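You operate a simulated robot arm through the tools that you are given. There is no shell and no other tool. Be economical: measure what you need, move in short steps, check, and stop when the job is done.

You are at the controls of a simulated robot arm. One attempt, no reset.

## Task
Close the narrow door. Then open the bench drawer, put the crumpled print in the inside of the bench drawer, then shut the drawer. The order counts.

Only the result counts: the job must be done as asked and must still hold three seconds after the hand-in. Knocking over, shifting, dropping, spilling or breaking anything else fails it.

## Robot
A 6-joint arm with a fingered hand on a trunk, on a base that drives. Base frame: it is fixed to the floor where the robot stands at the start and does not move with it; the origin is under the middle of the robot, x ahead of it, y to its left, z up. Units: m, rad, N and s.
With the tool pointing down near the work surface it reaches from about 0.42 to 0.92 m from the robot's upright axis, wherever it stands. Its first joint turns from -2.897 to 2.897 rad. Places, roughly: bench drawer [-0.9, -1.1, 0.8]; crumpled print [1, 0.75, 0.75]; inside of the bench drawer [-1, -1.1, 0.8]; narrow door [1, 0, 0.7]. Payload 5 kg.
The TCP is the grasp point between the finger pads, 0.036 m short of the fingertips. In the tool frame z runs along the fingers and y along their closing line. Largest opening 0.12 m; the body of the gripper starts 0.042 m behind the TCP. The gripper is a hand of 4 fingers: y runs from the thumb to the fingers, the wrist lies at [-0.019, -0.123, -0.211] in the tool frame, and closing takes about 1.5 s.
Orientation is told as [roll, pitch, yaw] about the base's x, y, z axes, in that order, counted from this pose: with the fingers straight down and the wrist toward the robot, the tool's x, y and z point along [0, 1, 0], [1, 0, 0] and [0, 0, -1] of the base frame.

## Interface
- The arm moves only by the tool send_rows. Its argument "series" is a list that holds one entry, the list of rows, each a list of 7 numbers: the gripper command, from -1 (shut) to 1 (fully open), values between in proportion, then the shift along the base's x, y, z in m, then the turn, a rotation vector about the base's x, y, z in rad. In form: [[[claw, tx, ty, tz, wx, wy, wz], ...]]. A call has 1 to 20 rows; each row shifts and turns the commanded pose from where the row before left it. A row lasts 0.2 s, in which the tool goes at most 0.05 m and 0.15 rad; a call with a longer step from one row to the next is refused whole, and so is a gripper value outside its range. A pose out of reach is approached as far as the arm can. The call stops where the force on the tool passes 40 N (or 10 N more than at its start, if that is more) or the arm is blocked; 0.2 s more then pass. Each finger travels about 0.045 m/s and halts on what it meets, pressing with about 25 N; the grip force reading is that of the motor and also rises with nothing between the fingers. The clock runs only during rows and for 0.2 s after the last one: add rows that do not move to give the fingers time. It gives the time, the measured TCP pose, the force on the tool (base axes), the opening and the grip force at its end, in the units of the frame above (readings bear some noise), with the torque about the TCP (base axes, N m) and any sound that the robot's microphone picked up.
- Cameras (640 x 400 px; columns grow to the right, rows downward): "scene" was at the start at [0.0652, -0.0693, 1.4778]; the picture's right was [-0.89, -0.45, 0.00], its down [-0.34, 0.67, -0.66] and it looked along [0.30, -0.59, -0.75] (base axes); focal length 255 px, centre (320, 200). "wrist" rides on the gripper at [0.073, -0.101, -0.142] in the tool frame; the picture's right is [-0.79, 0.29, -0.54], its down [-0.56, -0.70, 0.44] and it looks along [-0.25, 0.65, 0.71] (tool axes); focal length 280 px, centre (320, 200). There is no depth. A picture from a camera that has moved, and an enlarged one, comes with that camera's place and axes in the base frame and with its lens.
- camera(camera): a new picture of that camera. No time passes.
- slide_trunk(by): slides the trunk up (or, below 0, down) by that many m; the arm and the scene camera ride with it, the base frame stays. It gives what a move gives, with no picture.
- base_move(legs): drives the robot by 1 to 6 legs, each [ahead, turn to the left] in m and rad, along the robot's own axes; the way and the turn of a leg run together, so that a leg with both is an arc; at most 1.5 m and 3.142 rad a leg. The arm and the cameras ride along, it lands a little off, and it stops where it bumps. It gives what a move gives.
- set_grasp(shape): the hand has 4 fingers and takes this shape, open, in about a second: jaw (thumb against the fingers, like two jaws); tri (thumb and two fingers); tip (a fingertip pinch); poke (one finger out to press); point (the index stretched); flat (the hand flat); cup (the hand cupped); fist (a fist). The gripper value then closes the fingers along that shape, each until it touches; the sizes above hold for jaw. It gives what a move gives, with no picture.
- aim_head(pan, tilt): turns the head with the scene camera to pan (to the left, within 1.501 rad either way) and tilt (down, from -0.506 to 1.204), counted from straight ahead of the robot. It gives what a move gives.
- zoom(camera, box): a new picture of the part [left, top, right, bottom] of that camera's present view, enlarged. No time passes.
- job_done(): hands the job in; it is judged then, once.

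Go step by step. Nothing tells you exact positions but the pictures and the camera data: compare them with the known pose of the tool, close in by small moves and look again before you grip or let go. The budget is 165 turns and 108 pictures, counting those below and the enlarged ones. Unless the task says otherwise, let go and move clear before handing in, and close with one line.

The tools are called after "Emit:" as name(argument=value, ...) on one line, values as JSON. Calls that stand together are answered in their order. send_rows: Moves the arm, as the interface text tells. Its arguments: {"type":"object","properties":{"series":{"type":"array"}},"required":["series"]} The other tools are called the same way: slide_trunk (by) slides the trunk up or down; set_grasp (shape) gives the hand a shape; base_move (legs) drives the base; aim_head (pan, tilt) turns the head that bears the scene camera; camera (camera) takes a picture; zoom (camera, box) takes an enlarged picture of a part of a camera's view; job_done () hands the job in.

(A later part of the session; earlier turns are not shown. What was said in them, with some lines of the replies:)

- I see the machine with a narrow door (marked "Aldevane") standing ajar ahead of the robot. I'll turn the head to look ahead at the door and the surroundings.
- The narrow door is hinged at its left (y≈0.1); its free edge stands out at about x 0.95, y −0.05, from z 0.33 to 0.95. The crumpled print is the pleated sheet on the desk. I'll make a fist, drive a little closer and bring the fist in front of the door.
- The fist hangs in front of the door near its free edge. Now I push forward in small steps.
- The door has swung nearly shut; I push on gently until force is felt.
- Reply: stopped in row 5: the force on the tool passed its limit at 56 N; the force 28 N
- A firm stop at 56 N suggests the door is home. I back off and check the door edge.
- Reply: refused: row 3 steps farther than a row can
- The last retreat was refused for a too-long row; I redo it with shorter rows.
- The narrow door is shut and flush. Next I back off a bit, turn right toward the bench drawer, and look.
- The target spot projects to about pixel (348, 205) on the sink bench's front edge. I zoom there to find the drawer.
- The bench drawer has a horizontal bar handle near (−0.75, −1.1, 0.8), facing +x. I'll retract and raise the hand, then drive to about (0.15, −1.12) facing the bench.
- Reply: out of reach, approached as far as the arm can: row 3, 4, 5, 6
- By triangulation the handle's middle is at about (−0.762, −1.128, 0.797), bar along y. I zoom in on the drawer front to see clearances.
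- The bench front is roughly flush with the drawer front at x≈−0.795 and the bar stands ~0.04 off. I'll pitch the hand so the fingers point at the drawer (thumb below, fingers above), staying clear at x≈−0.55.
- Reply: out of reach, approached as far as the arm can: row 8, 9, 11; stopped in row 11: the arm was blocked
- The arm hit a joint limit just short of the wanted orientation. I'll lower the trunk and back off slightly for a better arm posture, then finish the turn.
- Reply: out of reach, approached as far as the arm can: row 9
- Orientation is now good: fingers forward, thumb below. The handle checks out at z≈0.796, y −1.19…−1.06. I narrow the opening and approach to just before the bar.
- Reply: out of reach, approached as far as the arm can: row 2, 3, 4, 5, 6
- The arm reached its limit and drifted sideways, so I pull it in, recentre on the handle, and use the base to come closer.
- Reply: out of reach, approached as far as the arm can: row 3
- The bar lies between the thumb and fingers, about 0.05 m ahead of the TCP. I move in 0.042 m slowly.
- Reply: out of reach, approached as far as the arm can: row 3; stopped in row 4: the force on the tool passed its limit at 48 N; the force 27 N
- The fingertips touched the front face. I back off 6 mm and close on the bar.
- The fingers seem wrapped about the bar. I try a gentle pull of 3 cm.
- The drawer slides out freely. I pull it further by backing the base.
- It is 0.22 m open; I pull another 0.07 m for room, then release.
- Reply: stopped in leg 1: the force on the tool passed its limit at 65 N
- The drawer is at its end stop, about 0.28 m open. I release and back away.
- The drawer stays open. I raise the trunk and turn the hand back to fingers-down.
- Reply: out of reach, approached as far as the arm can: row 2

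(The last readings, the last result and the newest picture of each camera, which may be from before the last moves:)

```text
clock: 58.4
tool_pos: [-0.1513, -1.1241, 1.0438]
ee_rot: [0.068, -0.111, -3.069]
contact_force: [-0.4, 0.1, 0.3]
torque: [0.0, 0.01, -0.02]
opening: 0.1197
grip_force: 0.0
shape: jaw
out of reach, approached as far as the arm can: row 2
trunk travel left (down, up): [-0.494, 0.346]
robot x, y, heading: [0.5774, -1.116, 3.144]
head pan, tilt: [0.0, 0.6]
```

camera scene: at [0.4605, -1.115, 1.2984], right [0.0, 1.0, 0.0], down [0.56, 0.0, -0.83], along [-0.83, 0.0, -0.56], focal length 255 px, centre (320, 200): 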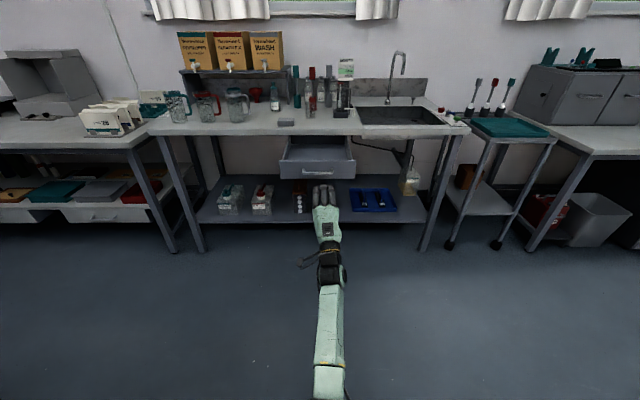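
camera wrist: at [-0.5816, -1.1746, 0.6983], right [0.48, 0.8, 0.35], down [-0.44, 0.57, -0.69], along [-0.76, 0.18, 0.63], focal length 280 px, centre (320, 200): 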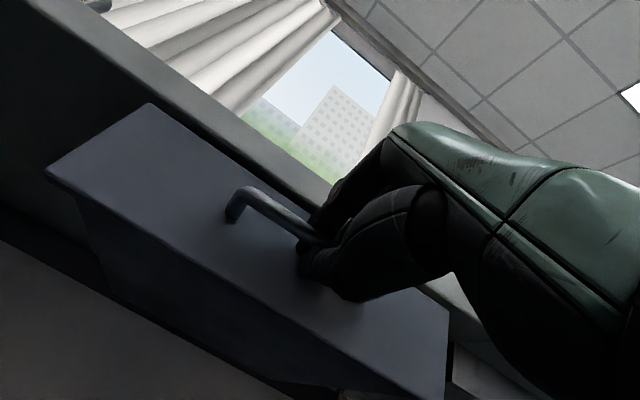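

Hand is up and clear. I drive forward a little, turn right to face +y and go most of the way to the desk, then look.

Emit:
base_move(legs=[[0.15, 0], [0, -1.5], [1.2, 0]])

Emit:
aim_head(pan=-0.3, tilt=0.5)

Emit:
camera(camera="scene")

```text
clock: 70.4
tool_pos: [0.2581, 0.803, 1.0446]
ee_rot: [0.07, -0.113, 1.729]
contact_force: [-0.2, 0.4, 0.7]
torque: [0.02, 0.01, -0.01]
opening: 0.12
grip_force: 0.0
shape: jaw
trunk travel left (down, up): [-0.494, 0.346]
robot x, y, heading: [0.3293, 0.0741, 1.652]
head pan, tilt: [0.0, 0.6]
```

```text
clock: 71.2
tool_pos: [0.258, 0.8027, 1.0447]
ee_rot: [0.071, -0.114, 1.732]
contact_force: [0.2, -0.7, 0.5]
torque: [0.01, -0.05, 0.01]
opening: 0.1197
grip_force: 0.1
shape: jaw
trunk travel left (down, up): [-0.494, 0.346]
robot x, y, heading: [0.3268, 0.0761, 1.652]
head pan, tilt: [-0.3, 0.499]
```

```text
70 pictures are left
camera scene: at [0.3446, 0.1961, 1.5073], right [0.98, -0.21, 0.0], down [-0.1, -0.47, -0.88], along [0.19, 0.86, -0.48], focal length 255 px, centre (320, 200)
```

scene: 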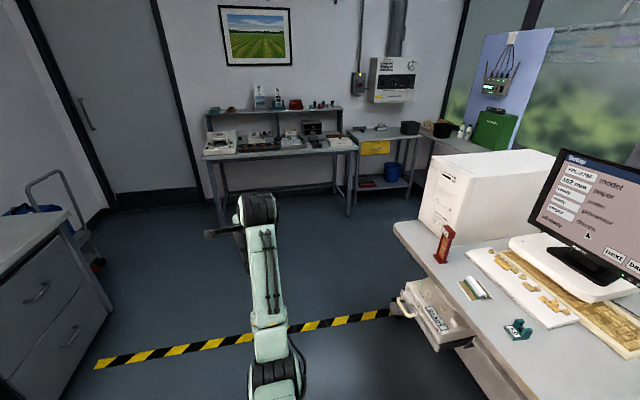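

Path ahead is clear. The print is on the desk near pixel (475, 289); I zoom to triangulate it.

Emit:
zoom(camera="scene", box=[415, 240, 543, 320])

```text
5.00 times, centred on (479, 280) of scene
camera zoom: at [0.3446, 0.1961, 1.5073], right [0.98, -0.21, 0.0], down [-0.1, -0.47, -0.88], along [0.19, 0.86, -0.48], focal length 1274 px, centre (-475, -200)
```

zoom: 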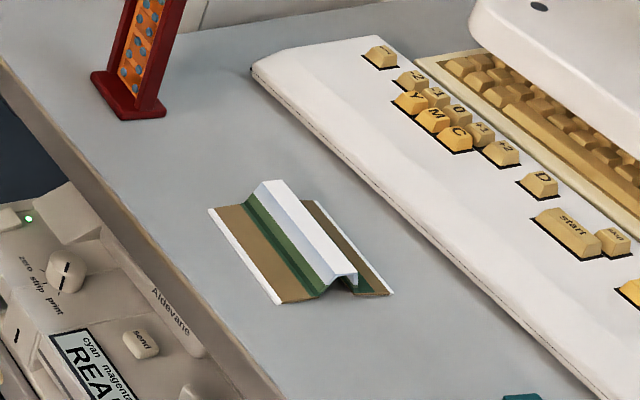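

The print is centred at about (1.06, 0.74), desk z≈0.75, with its ridge running along y. The tall computer sits near (1.03+, 1.02+), so I retract the hand, drive to about (0.25, 0.75) and turn to face +x.

Emit:
send_rows(series=[[[1, 0.003, -0.033, 0, 0, 0, 0], [1, 0.003, -0.033, 0, 0, 0, 0], [1, 0.003, -0.033, 0, 0, 0, 0], [1, 0.003, -0.033, 0, 0, 0, 0]]])

Emit:
base_move(legs=[[0, 0.03], [0.678, 0], [0, -1.684]])

Emit:
aim_head(pan=0.1, tilt=0.7)

Emit:
camera(camera="scene")

Emit:
camera(camera="wrist")

```text
clock: 72.2
tool_pos: [0.2671, 0.7075, 1.0021]
ee_rot: [0.07, -0.119, 1.732]
contact_force: [-0.3, 0.2, 0.3]
torque: [0.0, 0.0, -0.02]
opening: 0.1199
grip_force: 0.0
shape: jaw
out of reach, approached as far as the arm can: row 2, 3, 4
trunk travel left (down, up): [-0.494, 0.346]
robot x, y, heading: [0.3264, 0.0763, 1.661]
head pan, tilt: [-0.3, 0.499]
```

```text
clock: 81.5
tool_pos: [0.8864, 0.7551, 1.0023]
ee_rot: [0.069, -0.117, 0.081]
contact_force: [0.1, 0.5, 0.2]
torque: [0.02, -0.01, 0.03]
opening: 0.1201
grip_force: 0.0
shape: jaw
trunk travel left (down, up): [-0.494, 0.346]
robot x, y, heading: [0.2482, 0.7438, 0.003]
head pan, tilt: [-0.3, 0.499]
```

```text
clock: 82.3
tool_pos: [0.8857, 0.7552, 1.0019]
ee_rot: [0.071, -0.116, 0.081]
contact_force: [0.2, -0.1, 0.8]
torque: [0.02, 0.0, 0.04]
opening: 0.1201
grip_force: 0.1
shape: jaw
trunk travel left (down, up): [-0.494, 0.346]
robot x, y, heading: [0.2545, 0.7421, 0.011]
head pan, tilt: [0.099, 0.7]
```

```text
68 pictures are left
camera scene: at [0.3657, 0.7548, 1.4897], right [0.1, -0.99, 0.0], down [-0.64, -0.07, -0.77], along [0.76, 0.08, -0.64], focal length 255 px, centre (320, 200)
```

scene: 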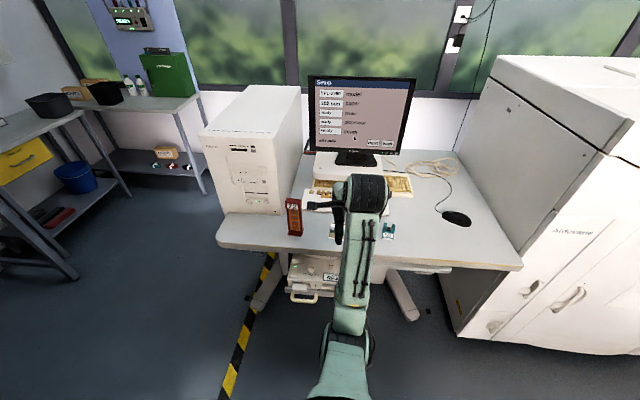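

```text
67 pictures are left
camera wrist: at [0.7634, 0.8095, 1.1353], right [0.3, -0.8, 0.52], down [-0.59, -0.58, -0.56], along [0.75, -0.14, -0.65], focal length 280 px, centre (320, 200)
```

wrist: 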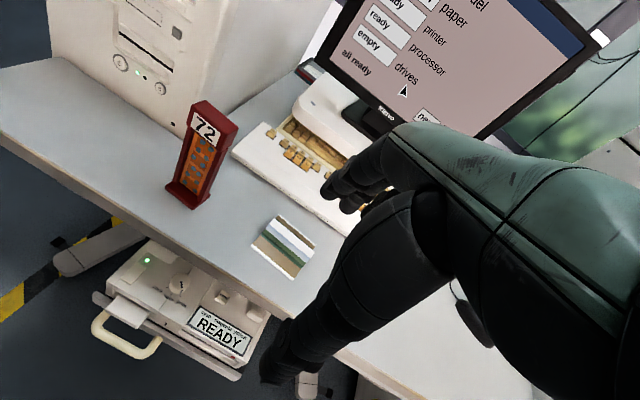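

The print shows clearly near (1.05, 0.745). I advance the base 0.12 m, square the hand, and bring it above the print at z≈0.9.

Emit:
base_move(legs=[[0.12, 0]])

Emit:
send_rows(series=[[[0, 0.015, -0.005, -0.02, -0.036, 0.0575, -0.0445], [0, 0.015, -0.005, -0.02, -0.036, 0.0575, -0.0445], [0, 0.015, -0.003, -0.02, 0, 0, 0], [0, 0.005, 0, -0.02, 0, 0, 0], [0, 0, 0, -0.02, 0, 0, 0], [0, 0, 0, 0, 0, 0, 0]]])

Emit:
camera(camera="wrist")

Emit:
zoom(camera="scene", box=[270, 160, 430, 260])

```text
clock: 83.6
tool_pos: [1.0064, 0.7562, 1.0006]
ee_rot: [0.07, -0.115, 0.08]
contact_force: [-0.2, -0.4, -0.3]
torque: [-0.03, 0.04, 0.05]
opening: 0.12
grip_force: 0.0
shape: jaw
trunk travel left (down, up): [-0.494, 0.346]
robot x, y, heading: [0.3722, 0.7464, 0.005]
head pan, tilt: [0.099, 0.7]
```

```text
clock: 85.0
tool_pos: [1.0551, 0.743, 0.902]
ee_rot: [0.002, 0.001, -0.003]
contact_force: [0.6, 0.6, 0.4]
torque: [0.03, -0.01, 0.02]
opening: 0.0604
grip_force: 0.1
shape: jaw
trunk travel left (down, up): [-0.494, 0.346]
robot x, y, heading: [0.3712, 0.7464, 0.001]
head pan, tilt: [0.099, 0.7]
```

```text
66 pictures are left
camera wrist: at [0.9543, 0.8172, 1.0431], right [0.29, -0.79, 0.54], down [-0.7, -0.56, -0.44], along [0.65, -0.25, -0.72], focal length 280 px, centre (320, 200)
```

wrist: 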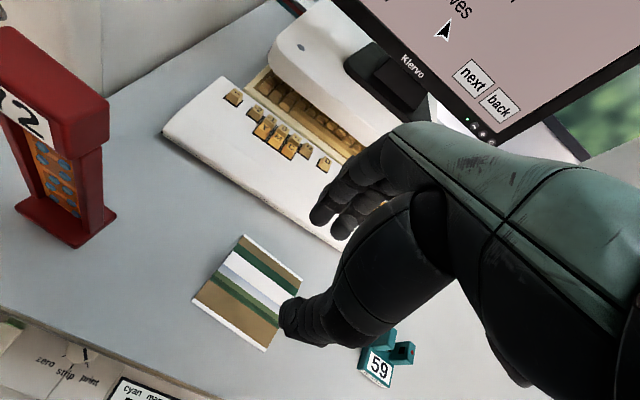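

```text
4.00 times, centred on (350, 210) of scene
camera zoom: at [0.4853, 0.7557, 1.4896], right [0.11, -0.99, 0.0], down [-0.64, -0.07, -0.76], along [0.76, 0.08, -0.64], focal length 1019 px, centre (200, 160)
```

zoom: 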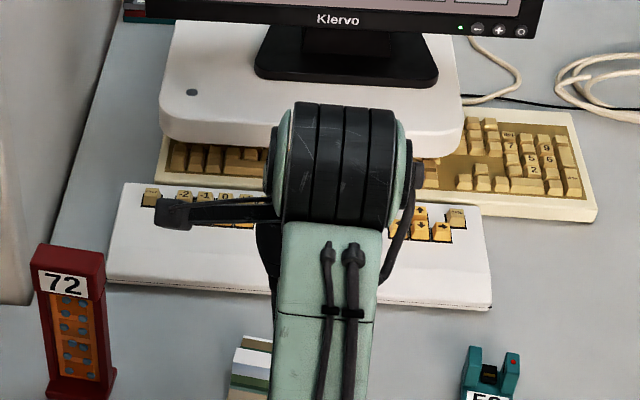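

Refined: print centre (1.061, 0.744), ridge turned about −0.08 rad. I align and descend with the fingers straddling the ridge.

Emit:
send_rows(series=[[[0, 0.006, 0.002, -0.02, 0, 0, -0.08], [0, 0, 0, -0.03, 0, 0, 0], [0, 0, 0, -0.025, 0, 0, 0], [0, 0, 0, 0, 0, 0, 0]]])

Emit:
camera(camera="wrist")

```text
clock: 86.0
tool_pos: [1.0616, 0.7442, 0.8259]
ee_rot: [0.002, 0.002, -0.084]
contact_force: [0.4, -0.3, 0.9]
torque: [0.0, -0.01, 0.01]
opening: 0.0606
grip_force: 0.1
shape: jaw
trunk travel left (down, up): [-0.494, 0.346]
robot x, y, heading: [0.3706, 0.7436, 0.003]
head pan, tilt: [0.099, 0.7]
```

```text
64 pictures are left
camera wrist: at [0.9664, 0.8265, 0.968], right [0.22, -0.81, 0.54], down [-0.74, -0.5, -0.44], along [0.63, -0.3, -0.71], focal length 280 px, centre (320, 200)
```

wrist: 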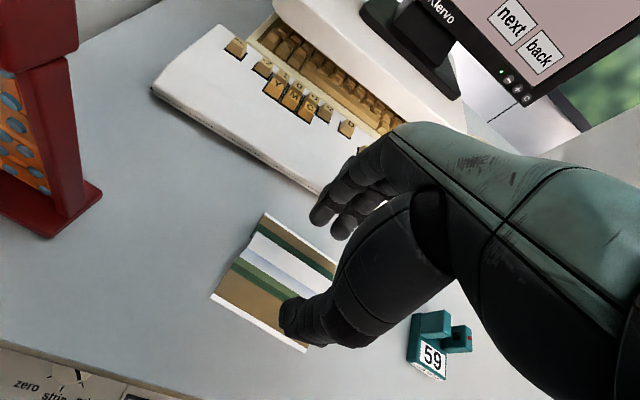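

Thumb and fingers straddle the ridge. I descend the last 3 cm.

Emit:
send_rows(series=[[[0, 0, 0, -0.015, 0, 0, 0], [0, 0, 0, -0.014, 0, 0, 0], [0, 0, 0, 0, 0, 0, 0]]])

Emit:
camera(camera="wrist")

```text
clock: 86.8
tool_pos: [1.0621, 0.7452, 0.7973]
ee_rot: [0.002, 0.001, -0.084]
contact_force: [-0.3, 0.7, 1.2]
torque: [0.02, -0.02, -0.01]
opening: 0.0603
grip_force: 0.1
shape: jaw
trunk travel left (down, up): [-0.494, 0.346]
robot x, y, heading: [0.3701, 0.7455, 0.002]
head pan, tilt: [0.099, 0.7]
```

```text
63 pictures are left
camera wrist: at [0.9666, 0.8271, 0.939], right [0.22, -0.81, 0.54], down [-0.74, -0.5, -0.44], along [0.63, -0.3, -0.72], focal length 280 px, centre (320, 200)
```

wrist: 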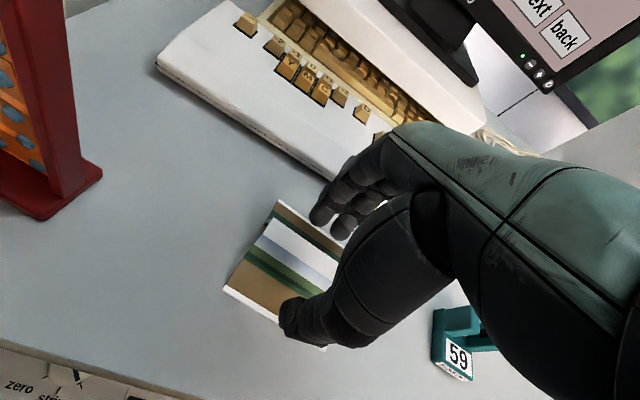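

I lower 5 mm more and close on the ridge.

Emit:
send_rows(series=[[[0, 0, 0, -0.005, 0, 0, 0], [-0.3, 0, 0, 0, 0, 0, 0], [-0.6, 0, 0, 0, 0, 0, 0], [-1, 0, 0, 0, 0, 0, 0], [-1, 0, 0, 0, 0, 0, 0], [-1, 0, 0, 0, 0, 0, 0], [-1, 0, 0, 0, 0, 0, 0]]])

Emit:
camera(camera="wrist")

```text
clock: 88.4
tool_pos: [1.0616, 0.7453, 0.7933]
ee_rot: [0.001, 0.001, -0.084]
contact_force: [0.7, 0.3, 0.1]
torque: [-0.01, 0.0, 0.02]
opening: 0.013
grip_force: 25.1
shape: jaw
trunk travel left (down, up): [-0.494, 0.346]
robot x, y, heading: [0.3704, 0.7489, 0.006]
head pan, tilt: [0.099, 0.7]
```

```text
62 pictures are left
camera wrist: at [0.9665, 0.8269, 0.934], right [0.22, -0.81, 0.54], down [-0.74, -0.5, -0.44], along [0.63, -0.3, -0.72], focal length 280 px, centre (320, 200)
```

wrist: 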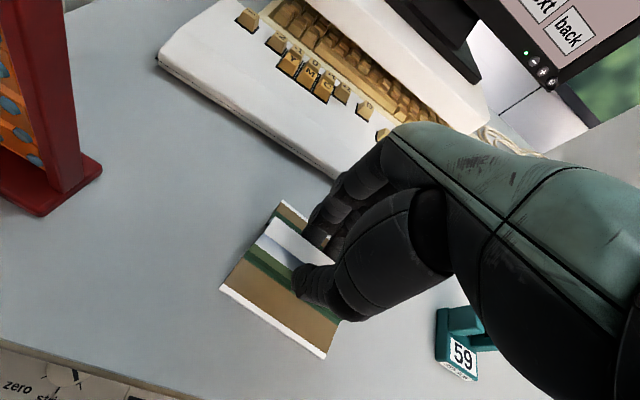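

The fingers hold the ridge (opening 13 mm). I lift and check.

Emit:
send_rows(series=[[[-1, 0, 0, 0.02, 0, 0, 0], [-1, 0, 0, 0.03, 0, 0, 0], [-1, 0, 0, 0.03, 0, 0, 0], [-1, 0, 0, 0.04, 0, 0, 0], [-1, 0, 0, 0.04, 0, 0, 0], [-1, 0, 0, 0.04, 0, 0, 0]]])

Emit:
camera(camera="wrist")

```text
clock: 89.8
tool_pos: [1.0626, 0.7439, 0.9937]
ee_rot: [0.001, 0.002, -0.085]
contact_force: [0.0, 1.1, -0.3]
torque: [-0.01, 0.02, -0.03]
opening: 0.0127
grip_force: 24.5
shape: jaw
trunk travel left (down, up): [-0.494, 0.346]
robot x, y, heading: [0.3724, 0.746, 0.007]
head pan, tilt: [0.099, 0.7]
```

```text
61 pictures are left
camera wrist: at [0.9671, 0.8271, 1.1344], right [0.22, -0.81, 0.54], down [-0.75, -0.5, -0.44], along [0.63, -0.3, -0.72], focal length 280 px, centre (320, 200)
```

wrist: 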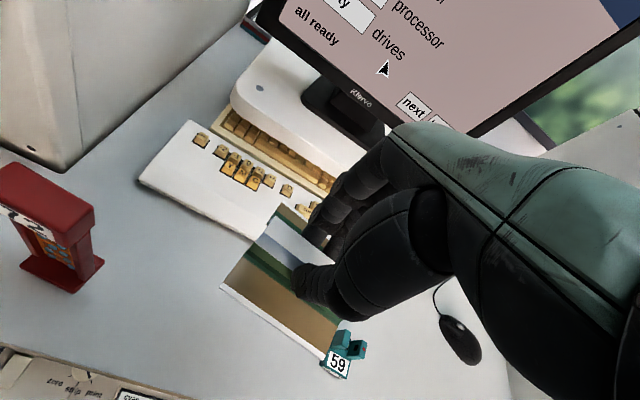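

The print is held. I back away from the desk and drive to the bench with the hand high.

Emit:
base_move(legs=[[-0.35, 0], [0, -1.523], [1.0, 0], [0.858, 0], [0, -1.625]])

Emit:
aim_head(pan=0.0, tilt=0.7)

Emit:
camera(camera="scene")

Emit:
camera(camera="wrist")

```text
clock: 111.3
tool_pos: [-0.5978, -1.0736, 0.9916]
ee_rot: [0.0, -0.001, 3.01]
contact_force: [1.0, 0.3, -0.5]
torque: [-0.02, -0.02, 0.01]
opening: 0.0123
grip_force: 25.2
shape: jaw
trunk travel left (down, up): [-0.494, 0.346]
robot x, y, heading: [0.0905, -1.1102, 3.103]
head pan, tilt: [0.099, 0.7]
```

```text
clock: 111.9
tool_pos: [-0.5978, -1.0742, 0.9919]
ee_rot: [0.001, -0.001, 3.008]
contact_force: [-0.2, 0.4, 0.6]
torque: [-0.04, 0.0, -0.01]
opening: 0.0126
grip_force: 25.2
shape: jaw
trunk travel left (down, up): [-0.494, 0.346]
robot x, y, heading: [0.0921, -1.109, 3.099]
head pan, tilt: [0.0, 0.7]
```

```text
60 pictures are left
camera scene: at [-0.0231, -1.1028, 1.4896], right [0.04, 1.0, 0.0], down [0.64, -0.03, -0.76], along [-0.76, 0.03, -0.64], focal length 255 px, centre (320, 200)
```

scene: 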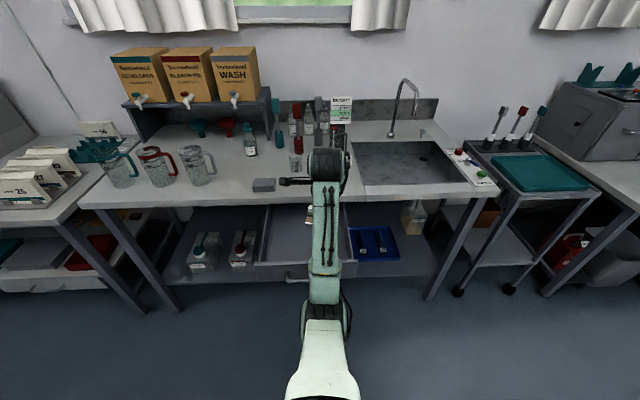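

```text
59 pictures are left
camera wrist: at [-0.5069, -1.1572, 1.134], right [-0.18, 0.82, 0.54], down [0.77, 0.46, -0.44], along [-0.61, 0.33, -0.72], focal length 280 px, centre (320, 200)
```

wrist: 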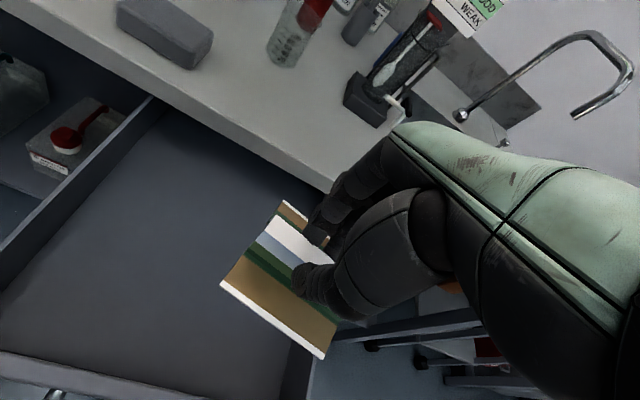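

I'm over the open drawer: interior x −0.78…−0.52, y −1.27…−0.98. I shift to (−0.648, −1.124) and lower to z≈0.90, then check.

Emit:
send_rows(series=[[[-1, -0.025, -0.025, 0, 0, 0, 0.06], [-1, -0.025, -0.025, 0, 0, 0, 0.06], [-1, 0, 0, -0.03, 0, 0, 0], [-1, 0, 0, -0.03, 0, 0, 0], [-1, 0, 0, -0.03, 0, 0, 0], [-1, 0, 0, 0, 0, 0, 0]]])

Emit:
camera(camera="wrist")

Emit:
zoom(camera="scene", box=[240, 170, 400, 290])

```text
clock: 113.3
tool_pos: [-0.6478, -1.1244, 0.9017]
ee_rot: [0.001, 0.0, 3.13]
contact_force: [-0.5, 0.2, -1.0]
torque: [0.02, 0.0, 0.03]
opening: 0.0126
grip_force: 25.2
shape: jaw
trunk travel left (down, up): [-0.494, 0.346]
robot x, y, heading: [0.0908, -1.1065, 3.101]
head pan, tilt: [0.0, 0.7]
```

```text
58 pictures are left
camera wrist: at [-0.5476, -1.1958, 1.0437], right [-0.28, 0.79, 0.54], down [0.71, 0.55, -0.44], along [-0.65, 0.26, -0.72], focal length 280 px, centre (320, 200)
```

wrist: 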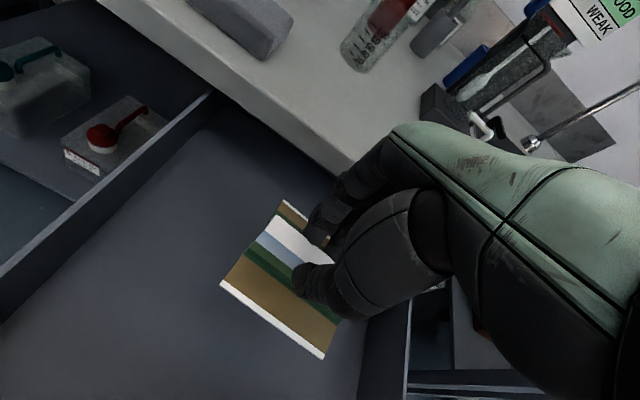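

```text
3.33 times, centred on (320, 230) of scene
camera zoom: at [-0.023, -1.1028, 1.4897], right [0.04, 1.0, 0.0], down [0.64, -0.03, -0.76], along [-0.76, 0.03, -0.64], focal length 850 px, centre (320, 100)
```

zoom: 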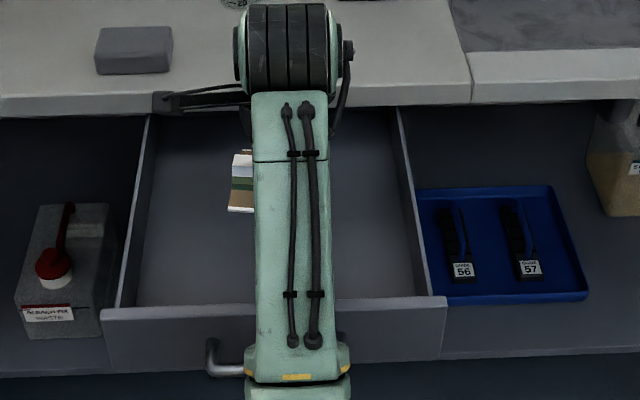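

The print is centred over the drawer. I descend slowly, watching for contact.

Emit:
send_rows(series=[[[-1, 0, 0, -0.03, 0, 0, 0], [-1, 0, 0, -0.03, 0, 0, 0], [-1, 0, 0, -0.02, 0, 0, 0], [-1, 0, 0, -0.005, 0, 0, 0], [-1, 0, 0, -0.005, 0, 0, 0], [-1, 0, 0, 0, 0, 0, 0]]])

Emit:
camera(camera="wrist")

```text
clock: 114.7
tool_pos: [-0.6485, -1.1235, 0.8171]
ee_rot: [0.004, -0.007, 3.13]
contact_force: [-2.8, -0.5, 19.3]
torque: [0.02, 0.16, 0.08]
opening: 0.0131
grip_force: 25.0
shape: jaw
trunk travel left (down, up): [-0.494, 0.346]
robot x, y, heading: [0.0944, -1.1087, 3.105]
head pan, tilt: [0.0, 0.7]
```

```text
56 pictures are left
camera wrist: at [-0.5462, -1.1956, 0.9575], right [-0.27, 0.79, 0.54], down [0.7, 0.55, -0.45], along [-0.66, 0.26, -0.71], focal length 280 px, centre (320, 200)
```

wrist: 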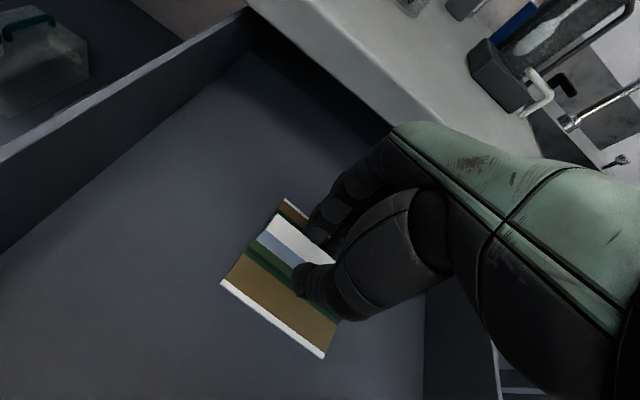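

It touched down (19 N upward). I ease up 4 mm and open the fingers.

Emit:
send_rows(series=[[[-1, 0, 0, 0.004, 0, 0, 0], [-0.4, 0, 0, 0, 0, 0, 0], [-0.1, 0, 0, 0, 0, 0, 0], [0.1, 0, 0, 0, 0, 0, 0], [0.1, 0, 0, 0, 0, 0, 0], [0.1, 0, 0, 0, 0, 0, 0], [0.1, 0, 0, 0, 0, 0, 0]]])

Emit:
camera(camera="wrist")

```text
clock: 116.3
tool_pos: [-0.6478, -1.1237, 0.8159]
ee_rot: [0.002, 0.001, 3.13]
contact_force: [-0.1, 0.6, 0.2]
torque: [-0.02, -0.01, -0.01]
opening: 0.0654
grip_force: 0.1
shape: jaw
trunk travel left (down, up): [-0.494, 0.346]
robot x, y, heading: [0.0903, -1.1119, 3.098]
head pan, tilt: [0.0, 0.7]
```

```text
55 pictures are left
camera wrist: at [-0.5474, -1.196, 0.9579], right [-0.28, 0.79, 0.54], down [0.71, 0.55, -0.44], along [-0.65, 0.26, -0.72], focal length 280 px, centre (320, 200)
```

wrist: 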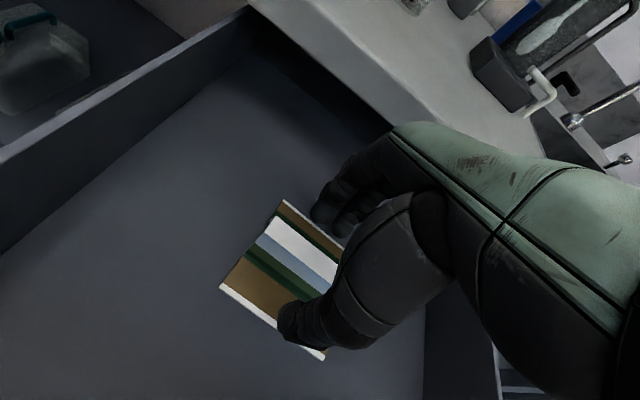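

The print lies on the drawer floor. I lift the hand straight up and check.

Emit:
send_rows(series=[[[0.1, 0, 0, 0.03, 0, 0, 0], [0.1, 0, 0, 0.04, 0, 0, 0], [0.1, 0, 0, 0.04, 0, 0, 0], [0.1, 0, 0, 0.04, 0, 0, 0], [0.1, 0, 0, 0.04, 0, 0, 0]]])

Emit:
camera(camera="wrist")

```text
clock: 117.5
tool_pos: [-0.6472, -1.1231, 1.0071]
ee_rot: [0.002, -0.001, 3.128]
contact_force: [0.2, -0.3, -0.2]
torque: [0.01, -0.02, -0.01]
opening: 0.0654
grip_force: 0.1
shape: jaw
trunk travel left (down, up): [-0.494, 0.346]
robot x, y, heading: [0.0954, -1.1108, 3.099]
head pan, tilt: [0.0, 0.7]
```

```text
54 pictures are left
camera wrist: at [-0.5469, -1.1958, 1.1484], right [-0.28, 0.79, 0.54], down [0.71, 0.55, -0.44], along [-0.65, 0.26, -0.72], focal length 280 px, centre (320, 200)
```

wrist: 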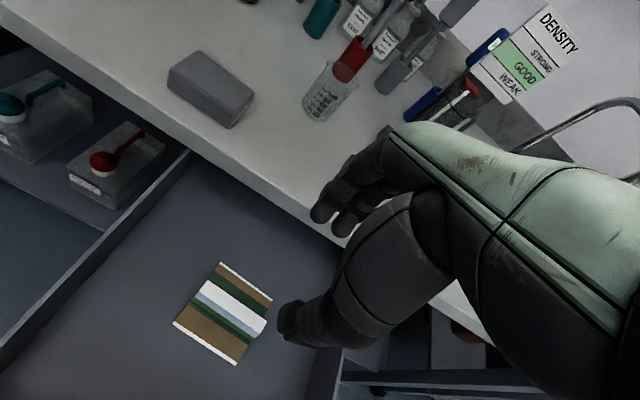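

The print lies flat inside. I back away, make a fist and lower it to handle height in front of the drawer.

Emit:
base_move(legs=[[-0.38, 0], [0, 0.042]])

Emit:
set_grasp(shape="fist")

Emit:
send_rows(series=[[[-1, 0, 0.005, -0.03, 0, 0, 0], [-1, 0, 0.005, -0.03, 0, 0, 0], [-1, 0, 0, -0.03, 0, 0, 0], [-1, 0, 0, -0.03, 0, 0, 0], [-1, 0, 0, -0.03, 0, 0, 0], [-1, 0, 0, -0.03, 0, 0, 0], [-1, 0, 0, -0.02, 0, 0, 0]]])

Emit:
camera(camera="scene")

Emit:
camera(camera="wrist")

```text
clock: 120.6
tool_pos: [-0.2637, -1.1743, 1.0063]
ee_rot: [0.002, -0.001, -3.11]
contact_force: [-0.1, -0.1, 0.0]
torque: [-0.01, 0.0, 0.0]
opening: 0.0653
grip_force: 0.0
shape: jaw
trunk travel left (down, up): [-0.494, 0.346]
robot x, y, heading: [0.475, -1.1256, -3.138]
head pan, tilt: [0.0, 0.7]
```

```text
clock: 121.5
tool_pos: [-0.2632, -1.1724, 1.0066]
ee_rot: [0.002, 0.0, -3.108]
contact_force: [-0.5, 0.1, -0.5]
torque: [0.05, 0.0, 0.01]
opening: 0.0001
grip_force: 0.0
shape: fist
trunk travel left (down, up): [-0.494, 0.346]
robot x, y, heading: [0.4755, -1.1235, -3.135]
head pan, tilt: [0.0, 0.7]
```

```text
clock: 123.1
tool_pos: [-0.2624, -1.1631, 0.805]
ee_rot: [0.002, 0.0, -3.108]
contact_force: [-0.2, 0.2, -0.6]
torque: [-0.04, -0.03, -0.01]
opening: 0.0001
grip_force: 0.1
shape: fist
trunk travel left (down, up): [-0.494, 0.346]
robot x, y, heading: [0.4761, -1.1233, -3.143]
head pan, tilt: [0.0, 0.7]
```

```text
53 pictures are left
camera scene: at [0.3599, -1.1236, 1.4897], right [0.0, 1.0, 0.0], down [0.64, 0.0, -0.76], along [-0.76, 0.0, -0.64], focal length 255 px, centre (320, 200)
```

scene: 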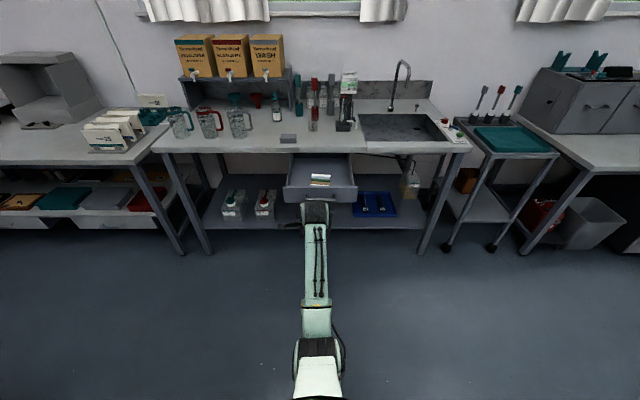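

```text
52 pictures are left
camera wrist: at [-0.1593, -1.2299, 0.9473], right [-0.31, 0.78, 0.54], down [0.68, 0.58, -0.44], along [-0.66, 0.23, -0.71], focal length 280 px, centre (320, 200)
```

wrist: 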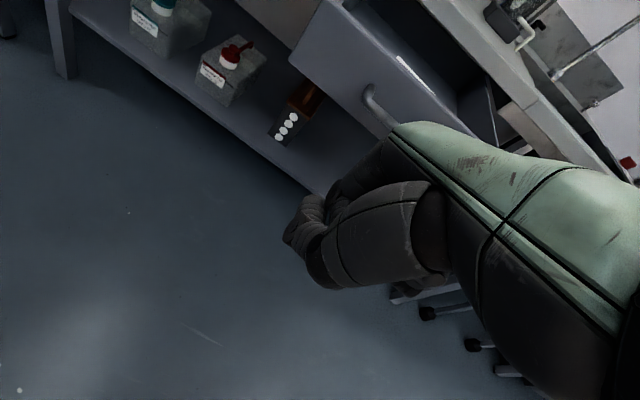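

From the door push, the fist's leading knuckles are about 0.07 m above the TCP, so I lower to z≈0.727, centre on y −1.12, and drive up near the handle.

Emit:
send_rows(series=[[[-1, 0, 0.022, -0.02, 0, 0, 0], [-1, 0, 0.021, -0.03, 0, 0, 0], [-1, 0, 0, -0.028, 0, 0, 0], [-1, 0, 0, 0, 0, 0, 0]]])

Emit:
base_move(legs=[[0.12, 0]])

Emit:
camera(camera="wrist")

Emit:
zoom(camera="scene", box=[240, 150, 400, 250])

```text
clock: 124.1
tool_pos: [-0.2627, -1.1194, 0.7278]
ee_rot: [0.001, -0.002, -3.108]
contact_force: [-0.4, -0.5, 0.3]
torque: [-0.03, 0.01, 0.03]
opening: 0.0
grip_force: 0.1
shape: fist
trunk travel left (down, up): [-0.494, 0.346]
robot x, y, heading: [0.4755, -1.123, -3.138]
head pan, tilt: [0.0, 0.7]
```

```text
clock: 125.4
tool_pos: [-0.3831, -1.1208, 0.727]
ee_rot: [0.003, 0.002, -3.109]
contact_force: [0.2, -0.5, 0.0]
torque: [0.02, 0.01, 0.02]
opening: 0.0
grip_force: 0.0
shape: fist
trunk travel left (down, up): [-0.494, 0.346]
robot x, y, heading: [0.3589, -1.1269, -3.139]
head pan, tilt: [0.0, 0.7]
```

```text
51 pictures are left
camera wrist: at [-0.2794, -1.1878, 0.8685], right [-0.32, 0.78, 0.54], down [0.68, 0.58, -0.44], along [-0.66, 0.23, -0.72], focal length 280 px, centre (320, 200)
```

wrist: 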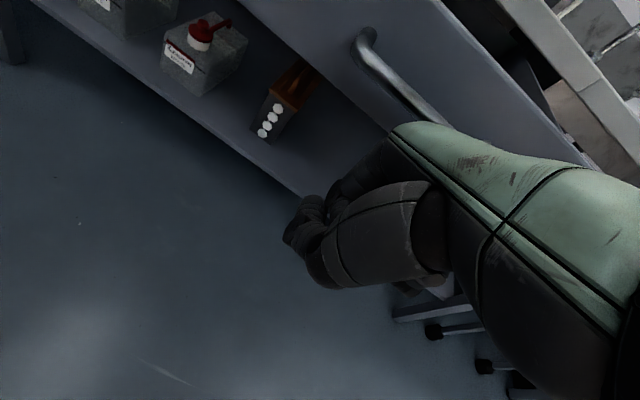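

```text
4.00 times, centred on (320, 200) of scene
camera zoom: at [0.2389, -1.1239, 1.4895], right [0.0, 1.0, 0.0], down [0.65, 0.0, -0.76], along [-0.76, 0.0, -0.65], focal length 1019 px, centre (320, 200)
```

zoom: 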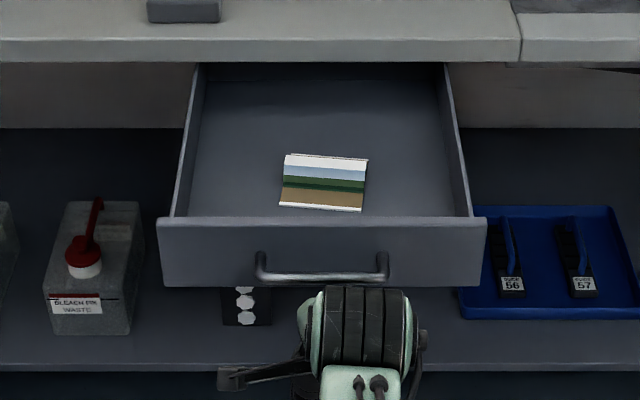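

The fist faces the handle. I push by driving forward 0.2 m and check.

Emit:
base_move(legs=[[0.1, 0], [0.12, 0]])

Emit:
zoom(camera="scene", box=[240, 150, 400, 250])

```text
clock: 127.5
tool_pos: [-0.6027, -1.1204, 0.726]
ee_rot: [0.003, 0.001, -3.11]
contact_force: [-0.7, -0.4, -0.3]
torque: [0.01, -0.02, -0.02]
opening: 0.0001
grip_force: 0.0
shape: fist
trunk travel left (down, up): [-0.494, 0.346]
robot x, y, heading: [0.1396, -1.1249, -3.141]
head pan, tilt: [0.0, 0.7]
```

```text
4.00 times, centred on (320, 200) of scene
camera zoom: at [0.0193, -1.1245, 1.4895], right [0.0, 1.0, 0.0], down [0.64, 0.0, -0.76], along [-0.76, 0.0, -0.64], focal length 1019 px, centre (320, 200)
```

zoom: 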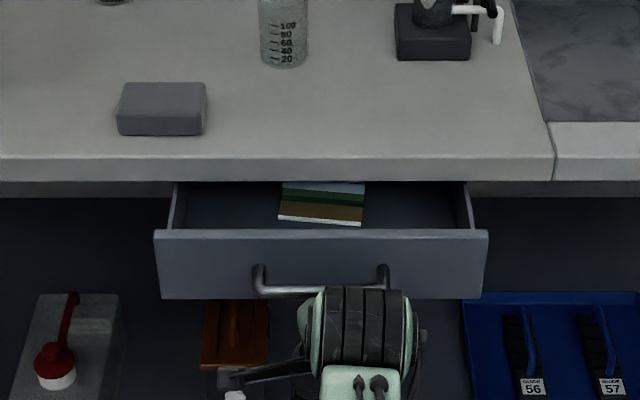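

The drawer is about two-thirds shut with the print inside. I finish the push with slow arm rows until it stops.

Emit:
send_rows(series=[[[-1, -0.02, 0, 0, 0, 0, 0], [-1, -0.02, 0, 0, 0, 0, 0], [-1, -0.02, 0, 0, 0, 0, 0], [-1, -0.01, 0, 0, 0, 0, 0], [-1, -0.01, 0, 0, 0, 0, 0], [-1, -0.008, 0, 0, 0, 0, 0], [-1, -0.008, 0, 0, 0, 0, 0], [-1, -0.008, 0, 0, 0, 0, 0], [-1, -0.008, 0, 0, 0, 0, 0]]])

Emit:
zoom(camera="scene", box=[240, 150, 400, 250])

```text
clock: 128.9
tool_pos: [-0.6855, -1.1207, 0.7177]
ee_rot: [0.004, 0.02, -3.109]
contact_force: [12.0, -0.8, -4.3]
torque: [-0.03, 0.82, -0.13]
opening: 0.0
grip_force: 0.0
shape: fist
trunk travel left (down, up): [-0.494, 0.346]
robot x, y, heading: [0.1387, -1.1235, -3.143]
head pan, tilt: [0.0, 0.7]
stopped in row 7: the force on the tool passed its limit at 52 N (the readings are from after the stop); the commanded pose is now the measured one
```

```text
4.00 times, centred on (320, 200) of scene
camera zoom: at [0.021, -1.1244, 1.4895], right [0.0, 1.0, 0.0], down [0.64, 0.0, -0.76], along [-0.76, 0.0, -0.64], focal length 1019 px, centre (320, 200)
```

zoom: 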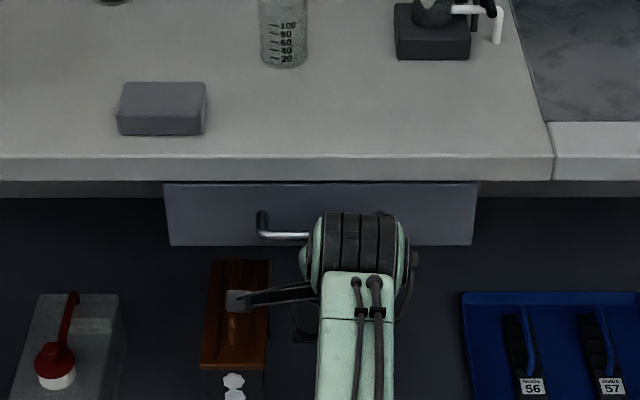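

A firm stop and the front sits flush under the bench top. I back away and verify both the drawer and, afterwards, the door.

Emit:
send_rows(series=[[[-1, 0.03, 0, 0, 0, 0, 0], [-1, 0.04, 0, 0, 0, 0, 0], [-1, 0.04, 0, 0, 0, 0, 0]]])

Emit:
base_move(legs=[[-0.2, 0]])

Emit:
zoom(camera="scene", box=[270, 150, 366, 210])

Emit:
aim_head(pan=-1.5, tilt=0.5)

Emit:
camera(camera="scene")

```text
clock: 129.8
tool_pos: [-0.5759, -1.1204, 0.7231]
ee_rot: [0.004, 0.011, -3.108]
contact_force: [-0.5, 0.6, 0.5]
torque: [-0.01, 0.04, 0.0]
opening: 0.0001
grip_force: 0.1
shape: fist
trunk travel left (down, up): [-0.494, 0.346]
robot x, y, heading: [0.1407, -1.1282, -3.141]
head pan, tilt: [0.0, 0.7]
```

```text
clock: 131.4
tool_pos: [-0.3763, -1.1209, 0.724]
ee_rot: [0.004, 0.012, -3.109]
contact_force: [0.4, -0.6, 0.8]
torque: [-0.04, 0.01, 0.03]
opening: 0.0
grip_force: 0.0
shape: fist
trunk travel left (down, up): [-0.494, 0.346]
robot x, y, heading: [0.3375, -1.1246, -3.134]
head pan, tilt: [0.0, 0.7]
```

```text
6.67 times, centred on (318, 180) of scene
camera zoom: at [0.2223, -1.124, 1.4897], right [0.0, 1.0, 0.0], down [0.64, 0.0, -0.77], along [-0.77, 0.0, -0.64], focal length 1699 px, centre (333, 333)
```

zoom: 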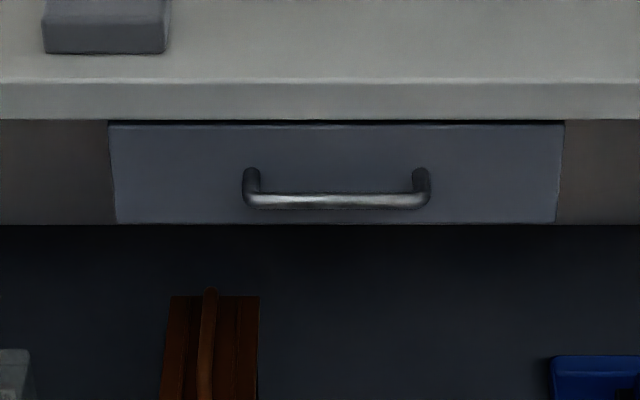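

```text
clock: 133.1
tool_pos: [-0.3779, -1.1208, 0.7229]
ee_rot: [0.004, 0.013, -3.108]
contact_force: [0.0, 0.0, -0.2]
torque: [-0.03, 0.01, 0.01]
opening: 0.0
grip_force: 0.0
shape: fist
trunk travel left (down, up): [-0.494, 0.346]
robot x, y, heading: [0.3377, -1.1254, -3.141]
head pan, tilt: [-1.499, 0.499]
```

```text
46 pictures are left
camera scene: at [0.2993, -1.033, 1.5074], right [1.0, 0.08, 0.0], down [0.04, -0.48, -0.88], along [-0.07, 0.88, -0.48], focal length 255 px, centre (320, 200)
```

scene: 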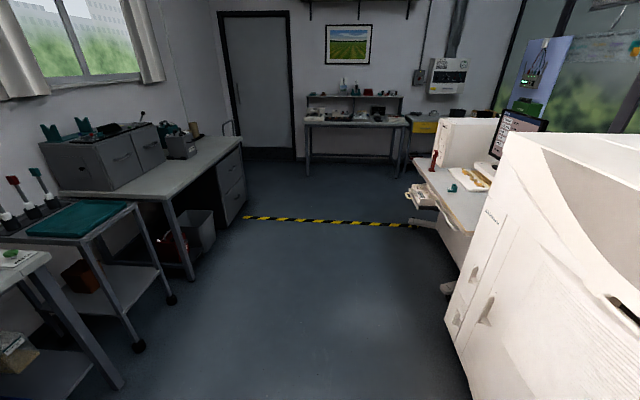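

The drawer's handle is back at x≈−0.757, just as at the start. One last look at the door.

Emit:
zoom(camera="scene", box=[420, 190, 548, 350])

```text
2.50 times, centred on (484, 270) of scene
camera zoom: at [0.2993, -1.033, 1.5074], right [1.0, 0.08, 0.0], down [0.04, -0.48, -0.88], along [-0.07, 0.88, -0.48], focal length 637 px, centre (-90, 25)
```

zoom: 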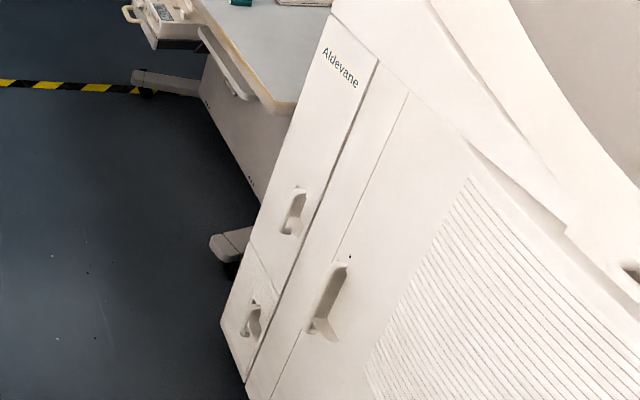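

The door is flush and shut, the drawer is shut with the print inside, and the hand is clear, so I hand the job in.

Emit:
job_done()

```text
The job is handed in.
```

I closed the narrow door, opened the bench drawer, put the crumpled print inside and shut the drawer, in that order, and I have handed the job in. In the last pictures the door and drawer were both fully shut, and I saw nothing else moved or knocked over.
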